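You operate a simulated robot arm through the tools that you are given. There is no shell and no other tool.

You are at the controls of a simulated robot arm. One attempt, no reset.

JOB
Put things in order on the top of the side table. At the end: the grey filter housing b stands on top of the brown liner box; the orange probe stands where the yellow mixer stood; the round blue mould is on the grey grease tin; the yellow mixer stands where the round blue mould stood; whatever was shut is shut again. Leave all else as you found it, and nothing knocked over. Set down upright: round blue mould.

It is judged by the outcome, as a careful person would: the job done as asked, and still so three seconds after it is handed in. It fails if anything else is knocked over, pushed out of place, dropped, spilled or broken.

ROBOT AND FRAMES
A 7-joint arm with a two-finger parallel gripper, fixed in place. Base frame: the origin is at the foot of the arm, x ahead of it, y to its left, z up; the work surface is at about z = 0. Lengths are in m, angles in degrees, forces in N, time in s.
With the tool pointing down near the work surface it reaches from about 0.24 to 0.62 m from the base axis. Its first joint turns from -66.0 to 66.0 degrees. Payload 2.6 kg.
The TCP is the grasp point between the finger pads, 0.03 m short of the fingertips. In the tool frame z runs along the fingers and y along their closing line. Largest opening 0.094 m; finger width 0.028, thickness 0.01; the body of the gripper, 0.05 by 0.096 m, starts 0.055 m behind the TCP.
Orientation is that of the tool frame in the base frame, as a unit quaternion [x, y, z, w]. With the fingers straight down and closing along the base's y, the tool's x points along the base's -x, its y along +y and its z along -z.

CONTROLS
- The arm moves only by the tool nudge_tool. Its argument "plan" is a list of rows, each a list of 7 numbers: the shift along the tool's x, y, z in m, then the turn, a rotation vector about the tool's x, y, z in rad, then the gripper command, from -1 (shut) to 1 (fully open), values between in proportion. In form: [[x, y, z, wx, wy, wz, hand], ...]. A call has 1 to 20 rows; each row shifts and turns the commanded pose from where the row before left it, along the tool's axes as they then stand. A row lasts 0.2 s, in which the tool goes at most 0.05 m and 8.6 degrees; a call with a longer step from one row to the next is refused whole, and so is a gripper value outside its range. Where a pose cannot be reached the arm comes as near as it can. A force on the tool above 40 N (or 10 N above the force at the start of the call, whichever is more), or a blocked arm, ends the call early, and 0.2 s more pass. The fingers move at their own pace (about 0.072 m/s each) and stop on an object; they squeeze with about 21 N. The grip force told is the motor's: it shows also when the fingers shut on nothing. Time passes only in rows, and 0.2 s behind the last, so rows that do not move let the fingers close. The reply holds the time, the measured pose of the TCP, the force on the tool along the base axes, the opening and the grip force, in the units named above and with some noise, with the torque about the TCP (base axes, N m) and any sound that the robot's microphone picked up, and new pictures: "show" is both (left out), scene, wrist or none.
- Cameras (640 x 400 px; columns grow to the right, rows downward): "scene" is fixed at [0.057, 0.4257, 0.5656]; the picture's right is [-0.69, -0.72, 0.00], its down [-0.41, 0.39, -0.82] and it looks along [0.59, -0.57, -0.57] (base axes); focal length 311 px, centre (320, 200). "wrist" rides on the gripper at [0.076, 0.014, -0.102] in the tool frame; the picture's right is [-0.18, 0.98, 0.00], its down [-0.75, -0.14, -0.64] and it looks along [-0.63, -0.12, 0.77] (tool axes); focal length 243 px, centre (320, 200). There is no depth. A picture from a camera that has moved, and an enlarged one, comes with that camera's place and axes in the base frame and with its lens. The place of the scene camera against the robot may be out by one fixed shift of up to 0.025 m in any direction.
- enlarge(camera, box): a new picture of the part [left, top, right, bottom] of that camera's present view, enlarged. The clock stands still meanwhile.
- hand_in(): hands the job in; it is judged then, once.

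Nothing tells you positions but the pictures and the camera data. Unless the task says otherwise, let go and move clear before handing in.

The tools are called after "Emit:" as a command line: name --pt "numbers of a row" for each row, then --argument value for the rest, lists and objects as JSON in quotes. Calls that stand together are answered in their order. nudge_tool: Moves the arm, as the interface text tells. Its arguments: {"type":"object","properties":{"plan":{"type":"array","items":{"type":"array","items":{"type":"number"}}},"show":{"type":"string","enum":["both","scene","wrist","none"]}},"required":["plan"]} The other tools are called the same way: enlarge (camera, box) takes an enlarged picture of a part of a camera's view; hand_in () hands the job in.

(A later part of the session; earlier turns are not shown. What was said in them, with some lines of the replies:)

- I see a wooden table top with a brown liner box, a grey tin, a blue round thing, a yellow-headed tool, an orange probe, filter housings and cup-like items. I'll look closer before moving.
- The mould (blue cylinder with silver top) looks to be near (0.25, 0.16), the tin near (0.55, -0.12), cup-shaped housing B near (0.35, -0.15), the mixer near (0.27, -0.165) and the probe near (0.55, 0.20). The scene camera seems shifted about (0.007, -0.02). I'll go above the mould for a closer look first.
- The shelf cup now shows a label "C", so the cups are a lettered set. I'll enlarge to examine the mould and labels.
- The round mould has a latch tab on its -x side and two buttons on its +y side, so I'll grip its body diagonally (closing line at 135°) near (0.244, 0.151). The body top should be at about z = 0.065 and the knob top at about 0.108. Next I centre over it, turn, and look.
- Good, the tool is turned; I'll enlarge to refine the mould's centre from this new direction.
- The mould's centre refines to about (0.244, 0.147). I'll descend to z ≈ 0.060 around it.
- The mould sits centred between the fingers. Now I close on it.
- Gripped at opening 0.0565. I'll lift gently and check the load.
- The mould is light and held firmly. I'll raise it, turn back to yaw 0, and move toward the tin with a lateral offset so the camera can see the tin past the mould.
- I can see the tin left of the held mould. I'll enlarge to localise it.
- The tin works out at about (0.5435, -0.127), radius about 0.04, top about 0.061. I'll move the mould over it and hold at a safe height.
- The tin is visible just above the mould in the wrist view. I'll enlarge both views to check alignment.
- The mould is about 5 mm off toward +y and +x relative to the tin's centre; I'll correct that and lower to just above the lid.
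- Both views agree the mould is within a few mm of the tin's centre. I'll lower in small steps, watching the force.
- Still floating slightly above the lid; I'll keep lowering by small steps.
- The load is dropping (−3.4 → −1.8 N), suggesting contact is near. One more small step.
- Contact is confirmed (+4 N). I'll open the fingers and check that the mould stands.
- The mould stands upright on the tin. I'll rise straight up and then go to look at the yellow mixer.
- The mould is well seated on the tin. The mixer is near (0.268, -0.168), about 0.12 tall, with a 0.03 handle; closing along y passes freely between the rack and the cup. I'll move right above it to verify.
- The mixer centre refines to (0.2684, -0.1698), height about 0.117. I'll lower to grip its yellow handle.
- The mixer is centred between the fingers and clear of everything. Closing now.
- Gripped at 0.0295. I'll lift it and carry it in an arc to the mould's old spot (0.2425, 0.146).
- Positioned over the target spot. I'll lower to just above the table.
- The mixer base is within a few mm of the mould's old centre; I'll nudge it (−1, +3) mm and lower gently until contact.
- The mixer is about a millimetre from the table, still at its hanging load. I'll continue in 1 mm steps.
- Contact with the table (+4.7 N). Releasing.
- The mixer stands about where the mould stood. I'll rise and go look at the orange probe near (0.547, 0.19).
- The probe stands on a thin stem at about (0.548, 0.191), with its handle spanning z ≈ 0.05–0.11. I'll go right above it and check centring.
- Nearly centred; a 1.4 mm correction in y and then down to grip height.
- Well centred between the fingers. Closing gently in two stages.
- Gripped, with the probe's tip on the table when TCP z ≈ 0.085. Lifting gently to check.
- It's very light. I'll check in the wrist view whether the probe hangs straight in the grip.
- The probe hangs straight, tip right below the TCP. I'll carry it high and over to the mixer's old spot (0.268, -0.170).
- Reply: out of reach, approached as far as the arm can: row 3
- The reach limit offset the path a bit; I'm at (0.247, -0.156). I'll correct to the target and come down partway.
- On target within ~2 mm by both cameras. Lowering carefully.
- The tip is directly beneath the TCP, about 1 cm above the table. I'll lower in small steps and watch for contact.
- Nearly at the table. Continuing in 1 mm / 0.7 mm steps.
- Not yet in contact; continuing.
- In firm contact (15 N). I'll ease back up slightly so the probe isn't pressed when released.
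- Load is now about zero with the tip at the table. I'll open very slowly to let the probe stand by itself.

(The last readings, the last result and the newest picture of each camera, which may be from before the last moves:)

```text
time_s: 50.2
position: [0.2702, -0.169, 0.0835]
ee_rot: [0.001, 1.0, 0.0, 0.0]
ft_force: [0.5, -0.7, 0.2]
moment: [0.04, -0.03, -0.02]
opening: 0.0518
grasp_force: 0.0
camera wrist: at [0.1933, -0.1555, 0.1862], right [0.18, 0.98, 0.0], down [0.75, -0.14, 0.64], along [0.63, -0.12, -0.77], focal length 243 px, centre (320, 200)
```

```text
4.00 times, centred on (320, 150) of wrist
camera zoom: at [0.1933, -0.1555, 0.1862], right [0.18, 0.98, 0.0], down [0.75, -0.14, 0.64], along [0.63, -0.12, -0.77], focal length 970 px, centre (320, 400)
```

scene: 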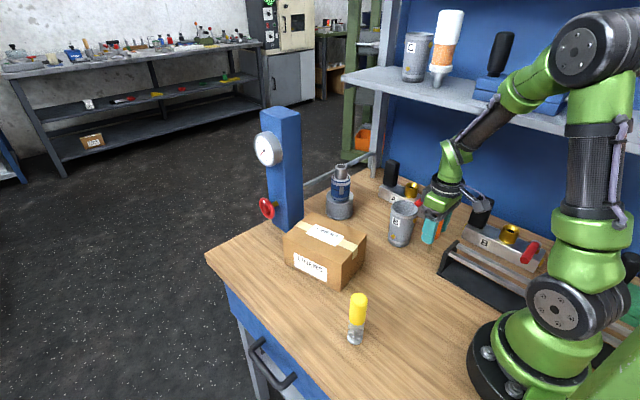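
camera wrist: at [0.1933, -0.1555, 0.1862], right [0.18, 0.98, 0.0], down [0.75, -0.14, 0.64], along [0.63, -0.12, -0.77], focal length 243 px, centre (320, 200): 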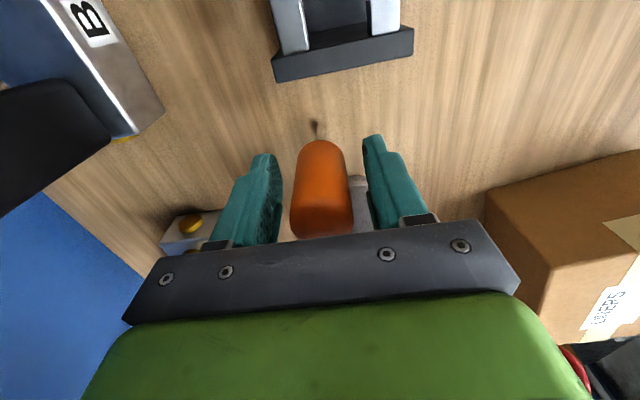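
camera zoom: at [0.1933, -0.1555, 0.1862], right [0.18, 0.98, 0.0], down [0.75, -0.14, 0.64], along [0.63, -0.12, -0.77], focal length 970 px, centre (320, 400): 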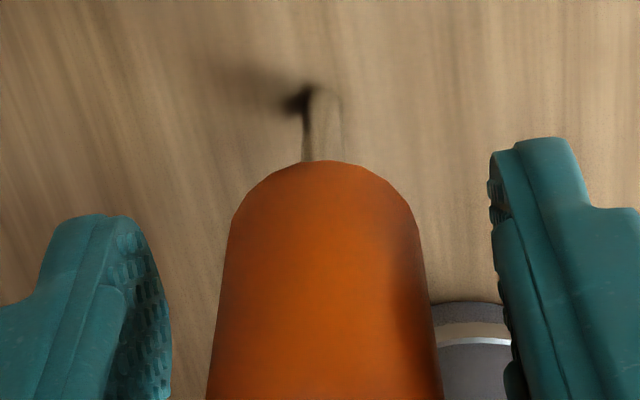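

The probe stands free. I'll rise straight up slowly and verify.

Emit:
nudge_tool --pt "0 0 -0.01 0 0 0 0.2" --pt "0 0 -0.02 0 0 0 0.2" --pt "0 0 -0.03 0 0 0 0.2" --pt "0 0 -0.03 0 0 0 0.2" --pt "0 0 -0.04 0 0 0 0.2" --pt "0 0 -0.04 0 0 0 0.9" --pt "0 0 0 0 0 0 0.9"

Emit:
enlarge --camera "scene" --box '[380, 170, 500, 270]'

Emit:
enlarge --camera "wrist" --box '[200, 40, 440, 190]'

```text
time_s: 51.8
position: [0.2693, -0.168, 0.2535]
ee_rot: [0.0, 1.0, 0.0, 0.0]
ft_force: [-0.1, -0.2, -0.2]
moment: [-0.02, -0.01, 0.0]
opening: 0.0897
grasp_force: 0.1
camera wrist: at [0.193, -0.1547, 0.3573], right [0.18, 0.98, 0.0], down [0.75, -0.14, 0.64], along [0.63, -0.12, -0.77], focal length 243 px, centre (320, 200)
```

scene: 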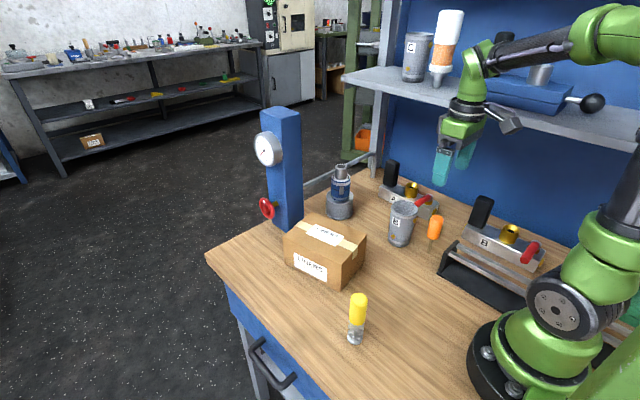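
wrist: 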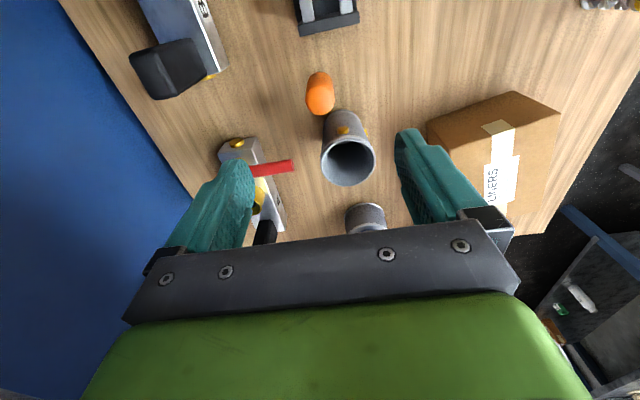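

```text
4.00 times, centred on (440, 220) of scene
camera zoom: at [0.057, 0.4257, 0.5656], right [-0.69, -0.72, 0.0], down [-0.41, 0.39, -0.82], along [0.59, -0.57, -0.57], focal length 1245 px, centre (-160, 120)
```

zoom: 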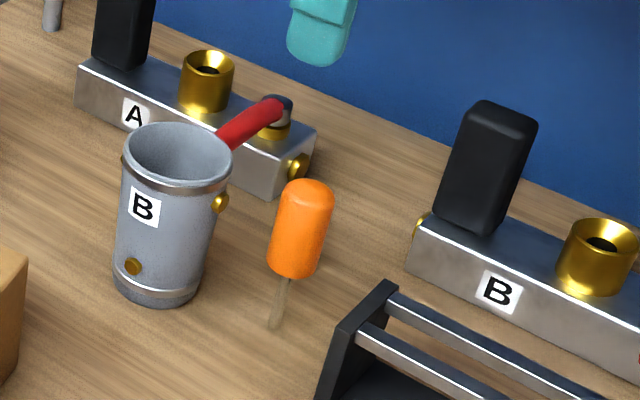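

```text
2.67 times, centred on (320, 115) of wrist
camera zoom: at [0.193, -0.1547, 0.3573], right [0.18, 0.98, 0.0], down [0.75, -0.14, 0.64], along [0.63, -0.12, -0.77], focal length 647 px, centre (320, 427)
```

zoom: 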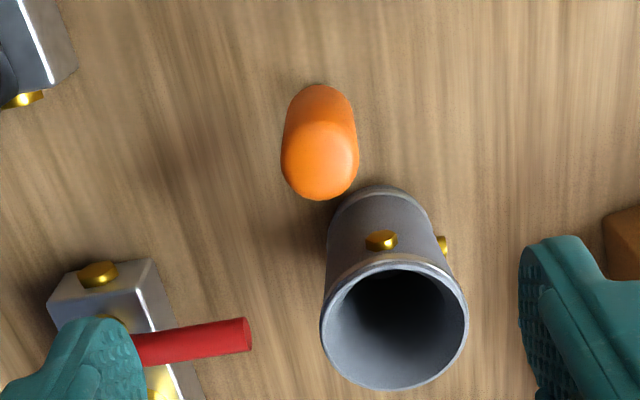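

The probe stands well where the mixer was. Now the cup "B" near (0.3515, -0.148): its fittings are at about 77° (low) and 186° (high), so I'll grip along 131°. First, I'll study the box for the placement.

Emit:
enlarge --camera "wrist" --box '[400, 70, 600, 250]'

Emit:
enlarge --camera "scene" --box '[270, 200, 380, 295]'

```text
2.22 times, centred on (500, 160) of wrist
camera zoom: at [0.193, -0.1547, 0.3573], right [0.18, 0.98, 0.0], down [0.75, -0.14, 0.64], along [0.63, -0.12, -0.77], focal length 539 px, centre (-80, 289)
```

zoom: 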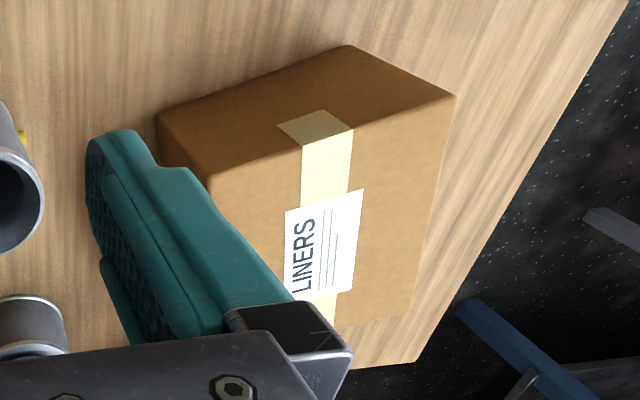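

```text
4.21 times, centred on (325, 248) of scene
camera zoom: at [0.057, 0.4257, 0.5656], right [-0.69, -0.72, 0.0], down [-0.41, 0.39, -0.82], along [0.59, -0.57, -0.57], focal length 1311 px, centre (299, 0)
```

zoom: 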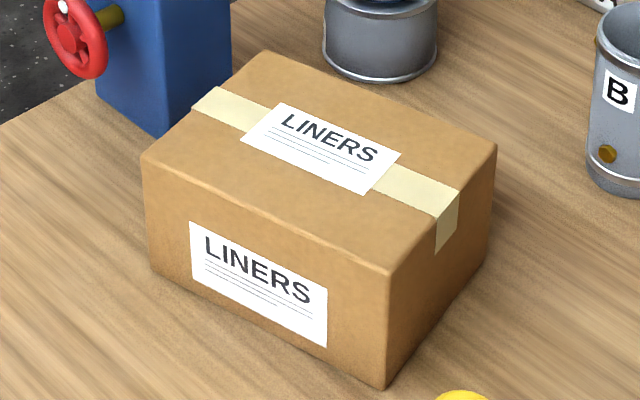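

The box top is at z ≈ 0.085, centred near (0.432, 0.053), turned about 12°. I'll now go above the cup and turn the gripper to 41° yaw.

Emit:
nudge_tool --pt "-0.0274 0.0067 0.01 0 0 0 0.95" --pt "-0.0274 0.0067 0.015 0 0 0 0.95" --pt "-0.0274 0.0066 0.015 0 0 0 0.95" --pt "0 0 0 0 0 -0.1431 0.95" --pt "0 0 0 0 0 -0.1431 0.95" --pt "0 0 0 0 0 -0.1431 0.95" --pt "0 0 0 0 0 -0.1431 0.95" --pt "0 0 0 0 0 -0.1432 0.95" --pt "0 0 0 0 0 0 0.95"

Emit:
enlarge --camera "wrist" --box '[200, 40, 440, 190]'

Emit:
enlarge --camera "scene" --box '[370, 150, 490, 250]'

```text
time_s: 53.8
position: [0.352, -0.1498, 0.2138]
ee_rot: [-0.351, 0.936, 0.0, 0.0]
ft_force: [-0.5, 0.3, 0.9]
moment: [0.01, -0.04, 0.02]
opening: 0.0919
grasp_force: 0.1
camera wrist: at [0.2845, -0.1894, 0.3163], right [-0.51, 0.86, 0.0], down [0.66, 0.39, 0.64], along [0.55, 0.33, -0.77], focal length 243 px, centre (320, 200)
```

scene: 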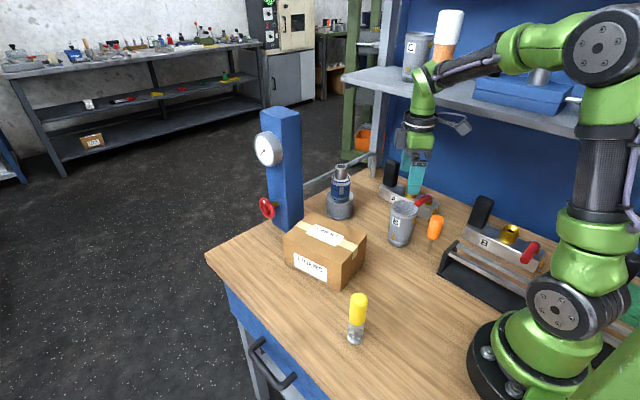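
wrist: 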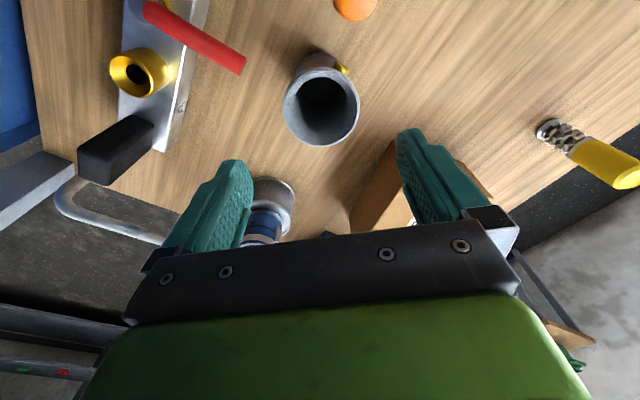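

```text
2.67 times, centred on (320, 115) of wrist
camera zoom: at [0.2845, -0.1894, 0.3163], right [-0.51, 0.86, 0.0], down [0.66, 0.39, 0.64], along [0.55, 0.33, -0.77], focal length 647 px, centre (320, 427)
```

zoom: 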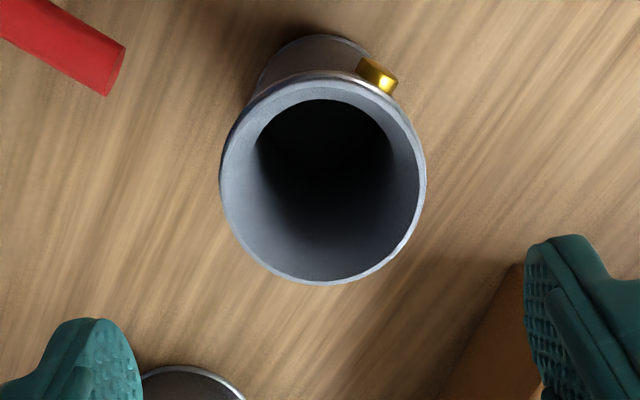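

```text
4.00 times, centred on (430, 200) of scene
camera zoom: at [0.057, 0.4257, 0.5656], right [-0.69, -0.72, 0.0], down [-0.41, 0.39, -0.82], along [0.59, -0.57, -0.57], focal length 1245 px, centre (-120, 200)
```

zoom: 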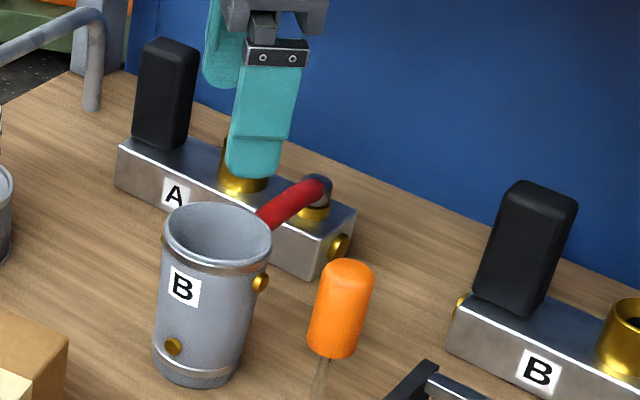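

Cup centred in the grip plane, with a clear path for both fingers. Descending to z ≈ 0.08.

Emit:
nudge_tool --pt "0.0015 0.0013 0.035 0 0 0 0.95" --pt "0 0 0.04 0 0 0 0.95" --pt "0 0 0.03 0 0 0 0.95" --pt "0 0 0.028 0 0 0 0.95" --pt "0 0 0 0 0 0 0.95"

Emit:
enlarge --camera "scene" --box '[370, 150, 490, 250]'

Emit:
enlarge --camera "wrist" --box '[160, 60, 480, 260]'

```text
time_s: 55.0
position: [0.3513, -0.1499, 0.0804]
ee_rot: [-0.349, 0.937, 0.0, 0.0]
ft_force: [-0.1, -0.2, 0.1]
moment: [0.0, 0.0, 0.0]
opening: 0.0918
grasp_force: 0.0
camera wrist: at [0.2836, -0.1887, 0.1835], right [-0.5, 0.86, 0.0], down [0.66, 0.39, 0.64], along [0.55, 0.32, -0.77], focal length 243 px, centre (320, 200)
```

scene: 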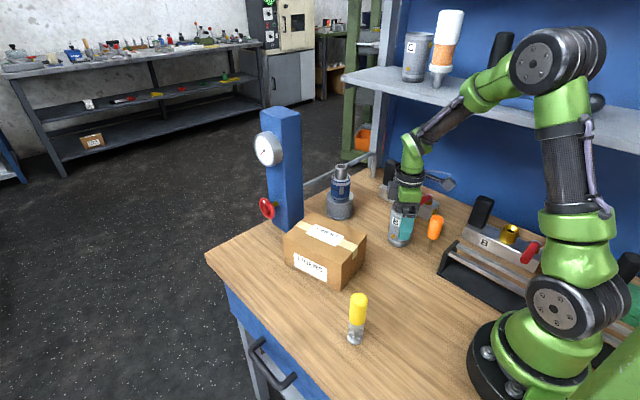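
wrist: 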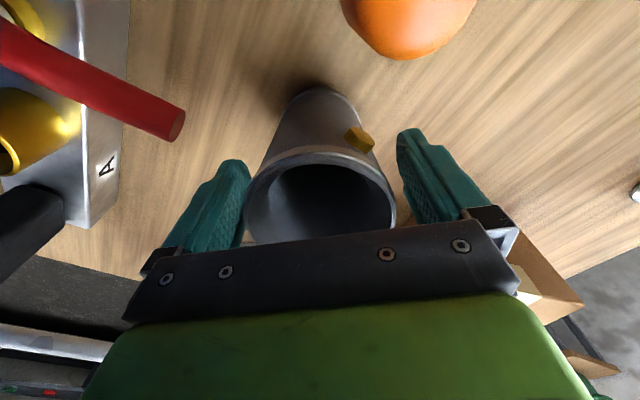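

```text
4.00 times, centred on (430, 200) of scene
camera zoom: at [0.057, 0.4257, 0.5656], right [-0.69, -0.72, 0.0], down [-0.41, 0.39, -0.82], along [0.59, -0.57, -0.57], focal length 1245 px, centre (-120, 200)
```

zoom: 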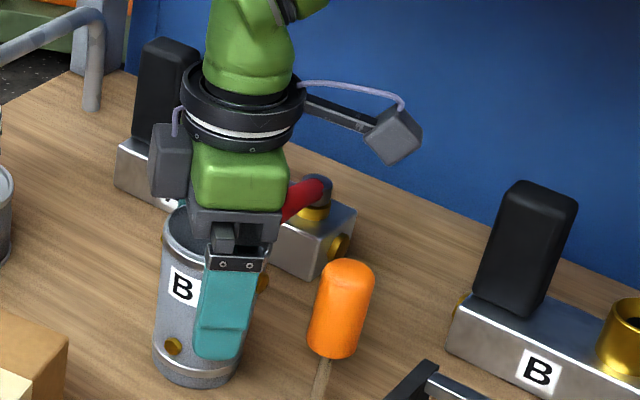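

```text
2.00 times, centred on (320, 160) of wrist
camera zoom: at [0.2836, -0.1887, 0.1835], right [-0.5, 0.86, 0.0], down [0.66, 0.39, 0.64], along [0.55, 0.32, -0.77], focal length 485 px, centre (320, 280)
```

zoom: 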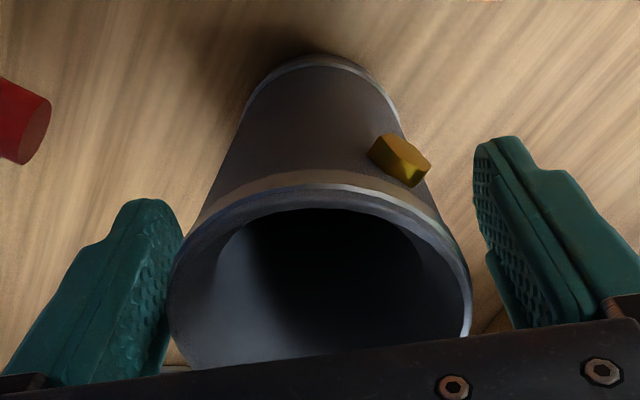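

Centred with clearance from the fitting. Closing on the cup.

Emit:
nudge_tool --pt "0 0 0 0 0 0 0.6" --pt "0 0 0 0 0 0 0.4" --pt "0 0 0 0 0 0 -1" --pt "0 0 0 0 0 0 -1" --pt "0 0 0 0 0 0 -1"

Emit:
enlarge --camera "wrist" --box '[160, 60, 480, 260]'

Emit:
enlarge --camera "scene" --box '[370, 150, 490, 250]'

```text
time_s: 56.2
position: [0.3519, -0.1489, 0.0812]
ee_rot: [-0.35, 0.937, 0.0, 0.0]
ft_force: [-0.3, 0.6, 0.4]
moment: [-0.04, -0.04, 0.0]
opening: 0.0653
grasp_force: 20.6
camera wrist: at [0.2836, -0.1887, 0.1838], right [-0.51, 0.86, 0.0], down [0.66, 0.39, 0.64], along [0.55, 0.32, -0.77], focal length 243 px, centre (320, 200)
```

scene: 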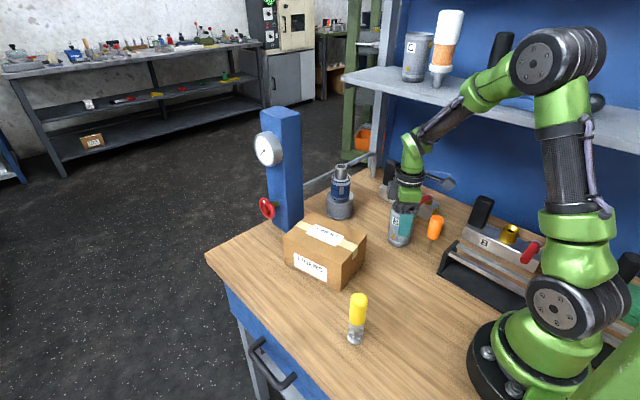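
wrist: 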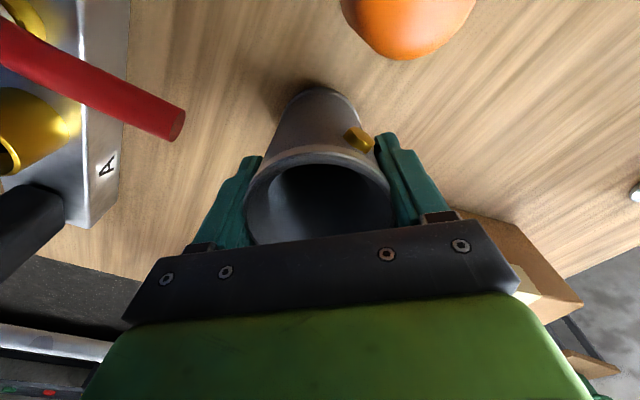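

```text
2.00 times, centred on (320, 160) of wrist
camera zoom: at [0.2836, -0.1887, 0.1838], right [-0.51, 0.86, 0.0], down [0.66, 0.39, 0.64], along [0.55, 0.32, -0.77], focal length 485 px, centre (320, 280)
```

zoom: 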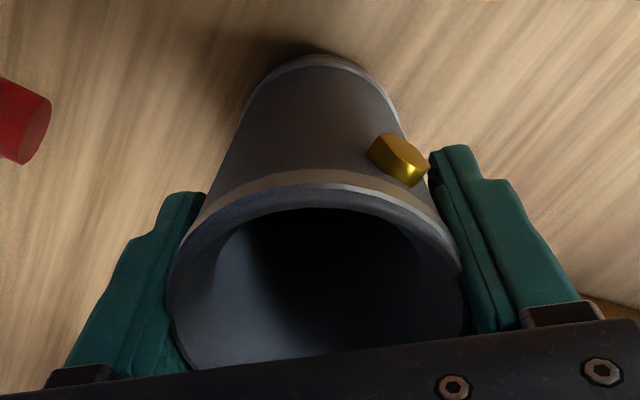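

```text
4.00 times, centred on (430, 200) of scene
camera zoom: at [0.057, 0.4257, 0.5656], right [-0.69, -0.72, 0.0], down [-0.41, 0.39, -0.82], along [0.59, -0.57, -0.57], focal length 1245 px, centre (-120, 200)
```

zoom: 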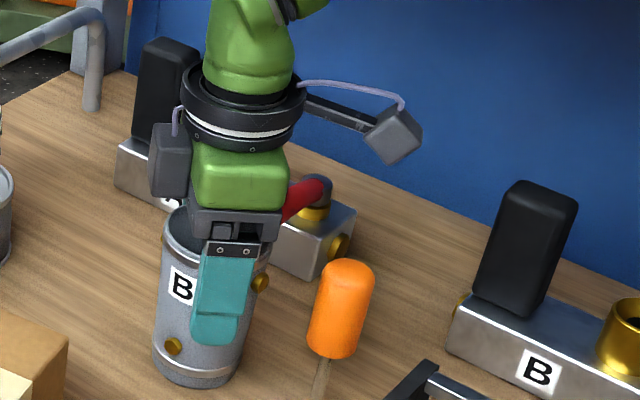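

Gripped at 0.0653. Lifting straight up.

Emit:
nudge_tool --pt "0 0 -0.005 0 0 0 -1" --pt "0 0 -0.015 0 0 0 -1" --pt "0 0 -0.03 0 0 0 -1" --pt "0 0 -0.04 0 0 0 -1" --pt "0 0 -0.04 0 0 0 -1" --pt "0 0 -0.04 0 0 0 -1" --pt "0 0 0 0 0 0 -1"

Emit:
enlarge --camera "scene" --box '[370, 130, 490, 250]'

```text
time_s: 57.8
position: [0.3506, -0.151, 0.2501]
ee_rot: [-0.349, 0.937, 0.001, 0.0]
ft_force: [0.2, 0.2, -4.1]
moment: [0.0, -0.02, 0.01]
opening: 0.0652
grasp_force: 20.6
camera wrist: at [0.2827, -0.1893, 0.3522], right [-0.51, 0.86, 0.0], down [0.66, 0.39, 0.64], along [0.55, 0.32, -0.77], focal length 243 px, centre (320, 200)
```

scene: 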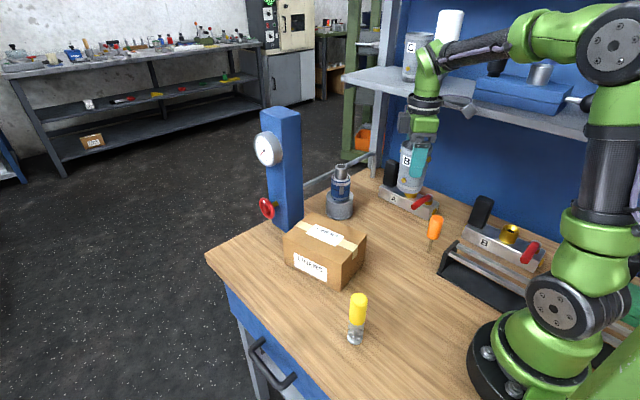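
wrist: 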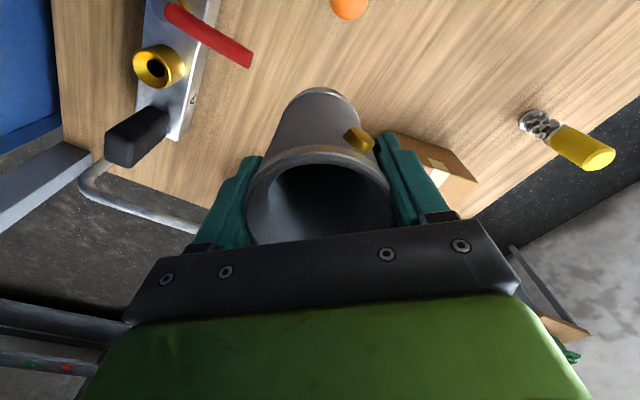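

```text
3.33 times, centred on (430, 190) of scene
camera zoom: at [0.057, 0.4257, 0.5656], right [-0.69, -0.72, 0.0], down [-0.41, 0.39, -0.82], along [0.59, -0.57, -0.57], focal length 1038 px, centre (-47, 233)
```

zoom: 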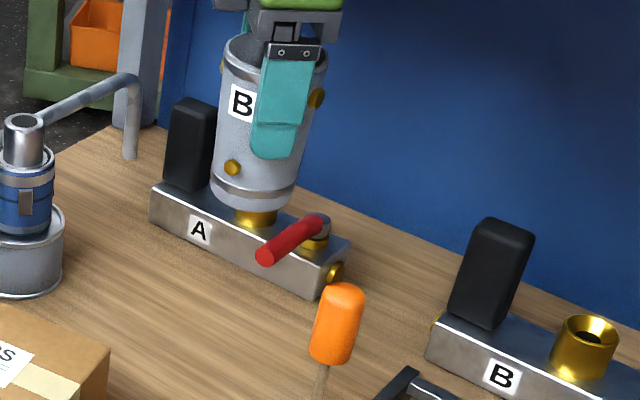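

The cup is lifted cleanly (about 4 N). Moving it over the box centre.

Emit:
nudge_tool --pt "-0.03906 0.02012 0 0 0 0 -1" --pt "-0.03906 0.02012 0 0 0 0 -1" --pt "-0.03906 0.02012 0 0 0 0 -1" --pt "-0.03906 0.02012 0 0 0 0 -1" --pt "-0.03906 0.02012 0 0 0 0 -1" --pt "0 0 0.03 0 0 0 -1" --pt "0 0 0 0 0 0 -1"

Emit:
enlarge --camera "scene" --box '[260, 150, 400, 295]'

```text
time_s: 59.4
position: [0.4335, 0.0556, 0.2209]
ee_rot: [-0.35, 0.937, 0.0, 0.001]
ft_force: [1.4, 0.9, -4.2]
moment: [0.0, 0.0, -0.03]
opening: 0.0652
grasp_force: 20.9
camera wrist: at [0.3653, 0.0163, 0.3227], right [-0.5, 0.86, 0.0], down [0.66, 0.39, 0.64], along [0.55, 0.32, -0.77], focal length 243 px, centre (320, 200)
```

scene: 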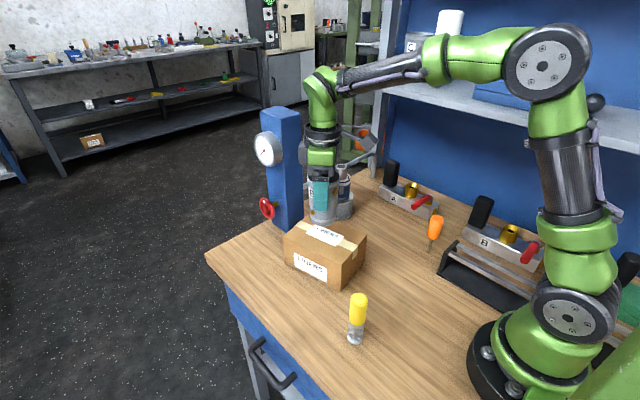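
wrist: 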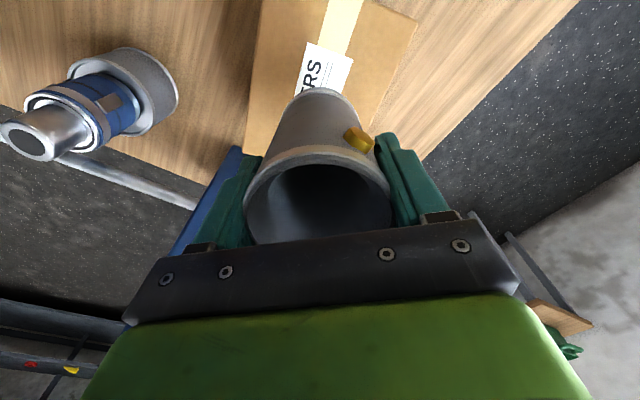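

```text
2.76 times, centred on (330, 222) of scene
camera zoom: at [0.057, 0.4257, 0.5656], right [-0.69, -0.72, 0.0], down [-0.41, 0.39, -0.82], along [0.59, -0.57, -0.57], focal length 859 px, centre (292, 138)
```

zoom: 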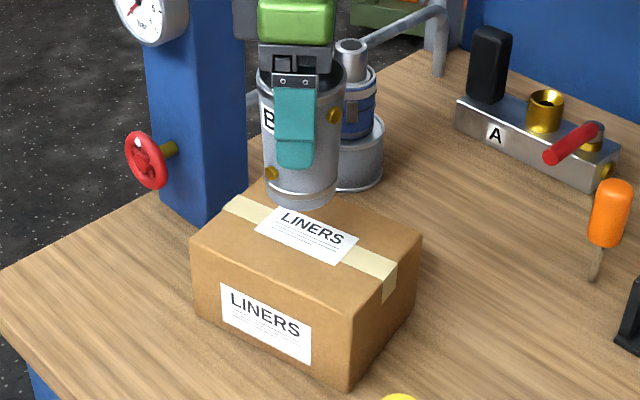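

The cup projects onto the box-top centre. Lowering to just above the box.

Emit:
nudge_tool --pt "0 0 0.02 0 0 0 -1" --pt "0 0 0.015 0 0 0 -1" --pt "0 0 0.01 0 0 0 -1" --pt "0 0 0 0 0 0 -1" --show "scene"

Emit:
enlarge --camera "scene" --box '[270, 180, 380, 270]'

Emit:
enlarge --camera "wrist" --box '[220, 0, 440, 140]'

```text
time_s: 60.4
position: [0.4325, 0.0547, 0.1766]
ee_rot: [-0.35, 0.937, 0.0, 0.0]
ft_force: [-0.9, 0.0, -3.7]
moment: [0.02, -0.01, 0.0]
opening: 0.0651
grasp_force: 21.1
```

scene: 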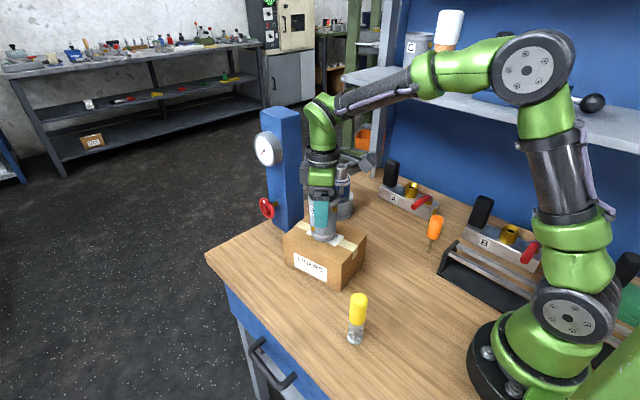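

```text
4.44 times, centred on (325, 225) of scene
camera zoom: at [0.057, 0.4257, 0.5656], right [-0.69, -0.72, 0.0], down [-0.41, 0.39, -0.82], along [0.59, -0.57, -0.57], focal length 1384 px, centre (298, 89)
```

zoom: 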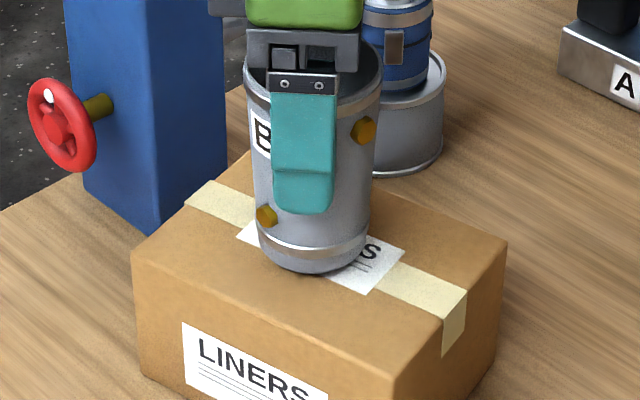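

```text
2.86 times, centred on (330, 70) of wrist
camera zoom: at [0.3655, 0.0153, 0.2786], right [-0.5, 0.86, 0.0], down [0.66, 0.39, 0.64], along [0.55, 0.32, -0.77], focal length 693 px, centre (291, 571)
```

zoom: 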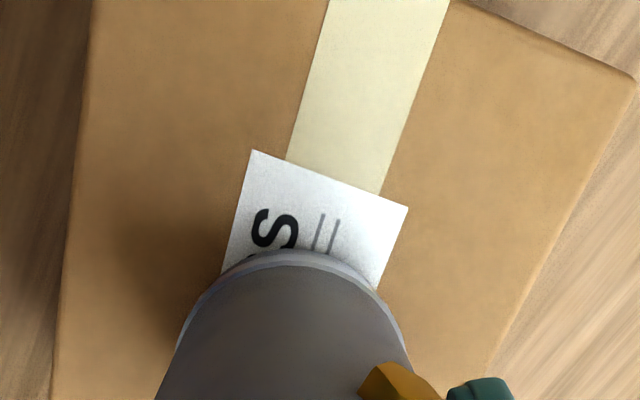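

Well centred over the box, bottom about 1 cm above it. Stepping down while watching the force.

Emit:
nudge_tool --pt "0 0 0.003 0 0 0 -1" --pt "0 0 0.002 0 0 0 -1" --pt "0 0 0 0 0 0 -1" --show "none"

Emit:
nudge_tool --pt "0 0 0.0015 0 0 0 -1" --pt "0 0 0 0 0 0 -1" --show "none"

Emit:
nudge_tool --pt "0 0 0.0012 0 0 0 -1" --pt "0 0 0 0 0 0 -1" --show "none"

Emit:
enlarge --camera "scene" --box '[270, 180, 380, 270]'

```text
time_s: 61.2
position: [0.4337, 0.0532, 0.1712]
ee_rot: [-0.35, 0.937, 0.001, 0.0]
ft_force: [-0.5, -0.1, -4.9]
moment: [0.01, 0.0, 0.0]
opening: 0.0654
grasp_force: 21.1
```

```text
time_s: 61.8
position: [0.433, 0.055, 0.1723]
ee_rot: [-0.35, 0.937, 0.0, 0.0]
ft_force: [-2.3, -0.7, 11.4]
moment: [-0.12, 0.28, -0.03]
opening: 0.0655
grasp_force: 20.6
```

```text
time_s: 62.4
position: [0.4331, 0.0538, 0.169]
ee_rot: [-0.35, 0.937, 0.0, 0.002]
ft_force: [0.3, 2.0, 17.3]
moment: [-0.04, -0.01, 0.09]
opening: 0.0655
grasp_force: 20.7
```

```text
4.44 times, centred on (325, 225) of scene
camera zoom: at [0.0569, 0.4257, 0.5656], right [-0.69, -0.72, 0.0], down [-0.41, 0.39, -0.82], along [0.59, -0.57, -0.57], focal length 1384 px, centre (298, 89)
```

zoom: 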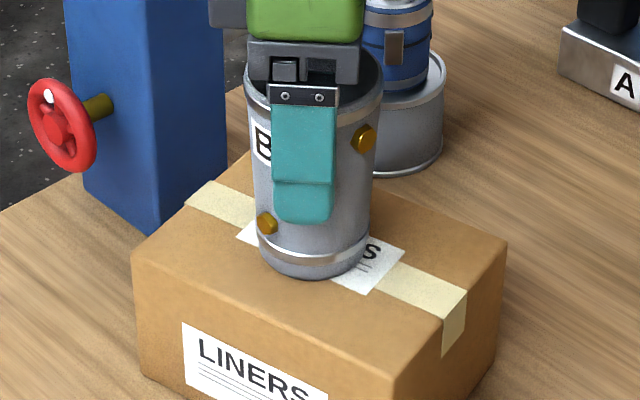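

Contact made. I'll ease back to relieve the pressing force, then release.

Emit:
nudge_tool --pt "0 0 -0.0013 0 0 0 -1" --pt "0 0 0 0 0 0 -1" --show "none"

```text
time_s: 63.0
position: [0.4315, 0.0535, 0.1702]
ee_rot: [-0.35, 0.937, 0.0, 0.0]
ft_force: [4.5, 2.5, 8.5]
moment: [0.06, -0.3, -0.01]
opening: 0.0654
grasp_force: 20.8
```

Emit:
nudge_tool --pt "0 0 -0.0008 0 0 0 -1" --pt "0 0 0 0 0 0 -1" --show "none"

```text
time_s: 63.6
position: [0.4319, 0.0535, 0.1693]
ee_rot: [-0.35, 0.937, 0.0, -0.002]
ft_force: [0.1, 0.7, -1.0]
moment: [0.06, -0.11, 0.03]
opening: 0.0653
grasp_force: 21.4
```

The cup is now resting with its weight on the box. Opening gradually.

Emit:
nudge_tool --pt "0 0 0 0 0 0 0.38" --pt "0 0 0 0 0 0 0.41" --pt "0 0 0 0 0 0 0.45" --pt "0 0 0 0 0 0 0.55" --pt "0 0 0 0 0 0 0.7" --pt "0 0 0 0 0 0 0.9" --pt "0 0 0 0 0 0 0.95"

Emit:
enlarge --camera "scene" --box '[270, 180, 380, 270]'

Emit:
enlarge --camera "wrist" --box '[160, 60, 480, 260]'

```text
time_s: 65.2
position: [0.4326, 0.0534, 0.1713]
ee_rot: [-0.35, 0.937, 0.0, 0.0]
ft_force: [0.1, -0.3, 0.8]
moment: [-0.01, -0.01, -0.01]
opening: 0.0917
grasp_force: 0.0
camera wrist: at [0.3649, 0.0147, 0.2733], right [-0.51, 0.86, 0.0], down [0.66, 0.39, 0.64], along [0.55, 0.32, -0.77], focal length 243 px, centre (320, 200)
```

scene: 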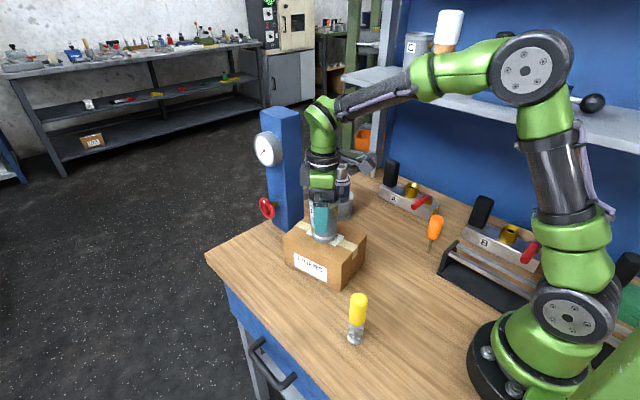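
wrist: 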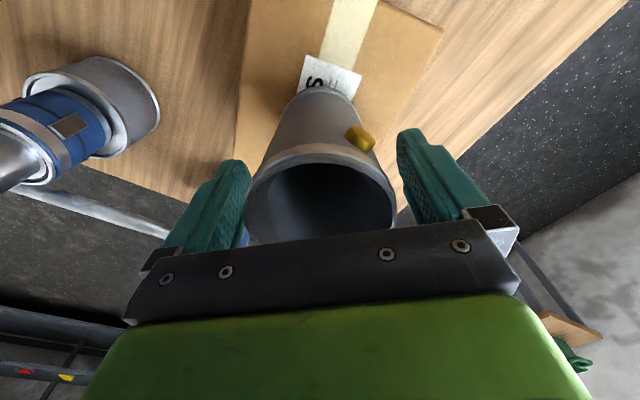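

```text
4.44 times, centred on (325, 225) of scene
camera zoom: at [0.057, 0.4257, 0.5656], right [-0.69, -0.72, 0.0], down [-0.41, 0.39, -0.82], along [0.59, -0.57, -0.57], focal length 1384 px, centre (298, 89)
```

zoom: 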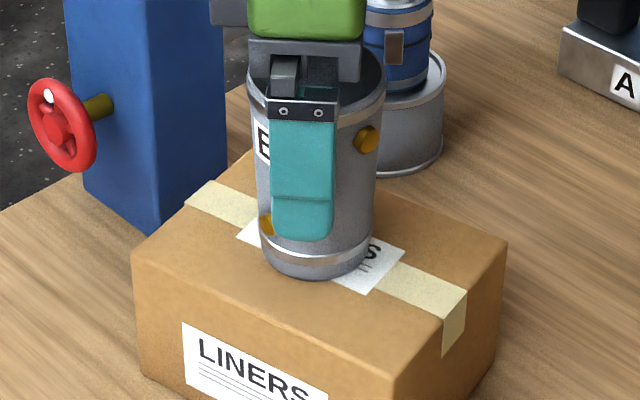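

```text
2.00 times, centred on (320, 160) of wrist
camera zoom: at [0.3649, 0.0147, 0.2733], right [-0.51, 0.86, 0.0], down [0.66, 0.39, 0.64], along [0.55, 0.32, -0.77], focal length 485 px, centre (320, 280)
```

zoom: 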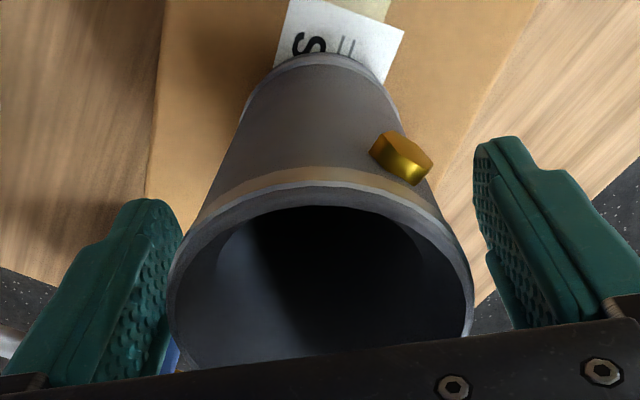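

The cup stands free on the box. I'll rise straight up and back away to inspect everything.

Emit:
nudge_tool --pt "0 0 -0.015 0 0 0 0.95" --pt "0 0 -0.03 0 0 0 0.95" --pt "0 0 -0.04 0 0 0 0.95" --pt "0 0 -0.045 0 0 0 0.95" --pt "0.02 0 -0.03 0 0 0.1431 0.95" --pt "0.02 0 -0.03 0 0 0.1431 0.95" --pt "0.02 0 -0.02 0 0 0.1431 0.95" --pt "0.02 0 0 0 0 0.1431 0.95" --pt "0.02 0 0 0 0 0.1432 0.95" --pt "0 0 0 0 0 0 0.95"

Emit:
enlarge --camera "scene" --box '[240, 130, 400, 295]'

Emit:
enlarge --camera "scene" --box '[380, 150, 580, 275]'

Emit:
enlarge --camera "scene" --box '[220, 275, 420, 400]'

Emit:
enlarge --camera "scene" --box '[380, 0, 640, 162]'

```text
time_s: 67.4
position: [0.3429, 0.0151, 0.3815]
ee_rot: [0.002, 1.0, 0.0, 0.0]
ft_force: [0.0, -0.4, 0.5]
moment: [-0.01, 0.01, -0.01]
opening: 0.0919
grasp_force: 0.0
camera wrist: at [0.2659, 0.0283, 0.4831], right [0.19, 0.98, 0.0], down [0.75, -0.14, 0.64], along [0.63, -0.12, -0.77], focal length 243 px, centre (320, 200)
```

scene: 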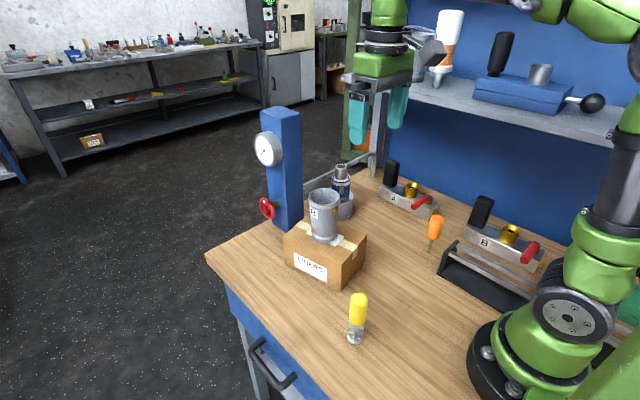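
wrist: 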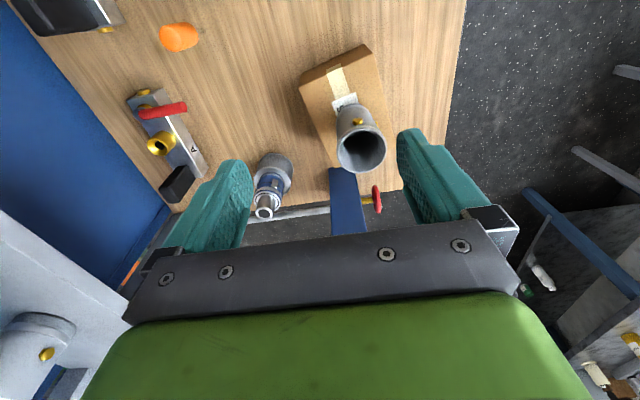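

```text
2.42 times, centred on (320, 212) of scene
camera zoom: at [0.057, 0.4257, 0.5656], right [-0.69, -0.72, 0.0], down [-0.41, 0.39, -0.82], along [0.59, -0.57, -0.57], focal length 755 px, centre (320, 170)
```

zoom: 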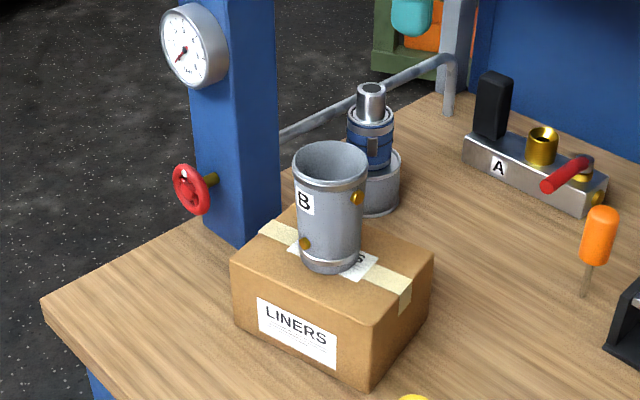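

```text
3.20 times, centred on (480, 212) of scene
camera zoom: at [0.057, 0.4257, 0.5656], right [-0.69, -0.72, 0.0], down [-0.41, 0.39, -0.82], along [0.59, -0.57, -0.57], focal length 996 px, centre (-192, 160)
```

zoom: 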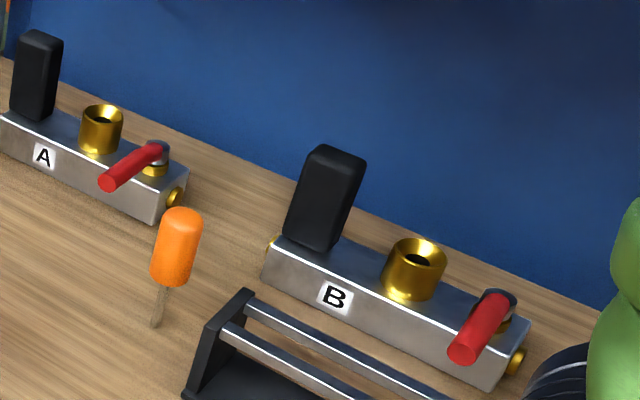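

```text
3.20 times, centred on (320, 338) of scene
camera zoom: at [0.057, 0.4257, 0.5656], right [-0.69, -0.72, 0.0], down [-0.41, 0.39, -0.82], along [0.59, -0.57, -0.57], focal length 996 px, centre (320, -240)
```

zoom: 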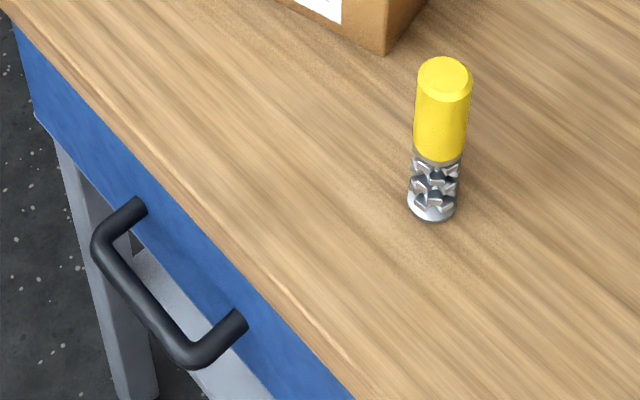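

```text
2.46 times, centred on (510, 81) of scene
camera zoom: at [0.057, 0.4257, 0.5656], right [-0.69, -0.72, 0.0], down [-0.41, 0.39, -0.82], along [0.59, -0.57, -0.57], focal length 766 px, centre (-148, 493)
```

zoom: 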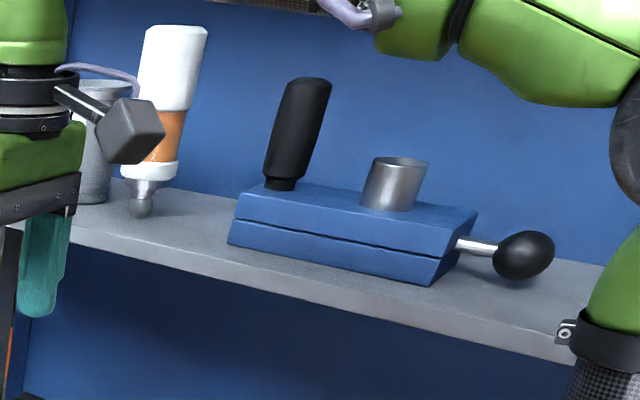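

All placements look right: cup B on the liner box, the probe where the mixer stood, the mould upright on the tin, and the mixer where the mould stood. The drawer is still shut, nothing else has moved, and the arm is clear, so I'm handing in.

Emit:
hand_in

```text
The job is handed in.
```

I moved all four items to where you asked and handed the job in. The last pictures showed nothing knocked over and nothing else out of place.

- **Grey filter housing b:** it stands on top of the brown liner box, near the middle. I took this to be the grey cup labelled B. There is also a metal valve block labelled B, which I left alone.
- **Orange probe:** it stands upright on its thin stem where the yellow mixer stood, within about 2 mm.
- **Round blue mould:** it sits upright, roughly centred on the lid of the grey grease tin.
- **Yellow mixer:** it stands where the mould stood, within about 3–4 mm as far as the pictures show.
- **Shut things:** I opened nothing, and the drawer is still closed.

The gripper was open and clear of everything at the end.
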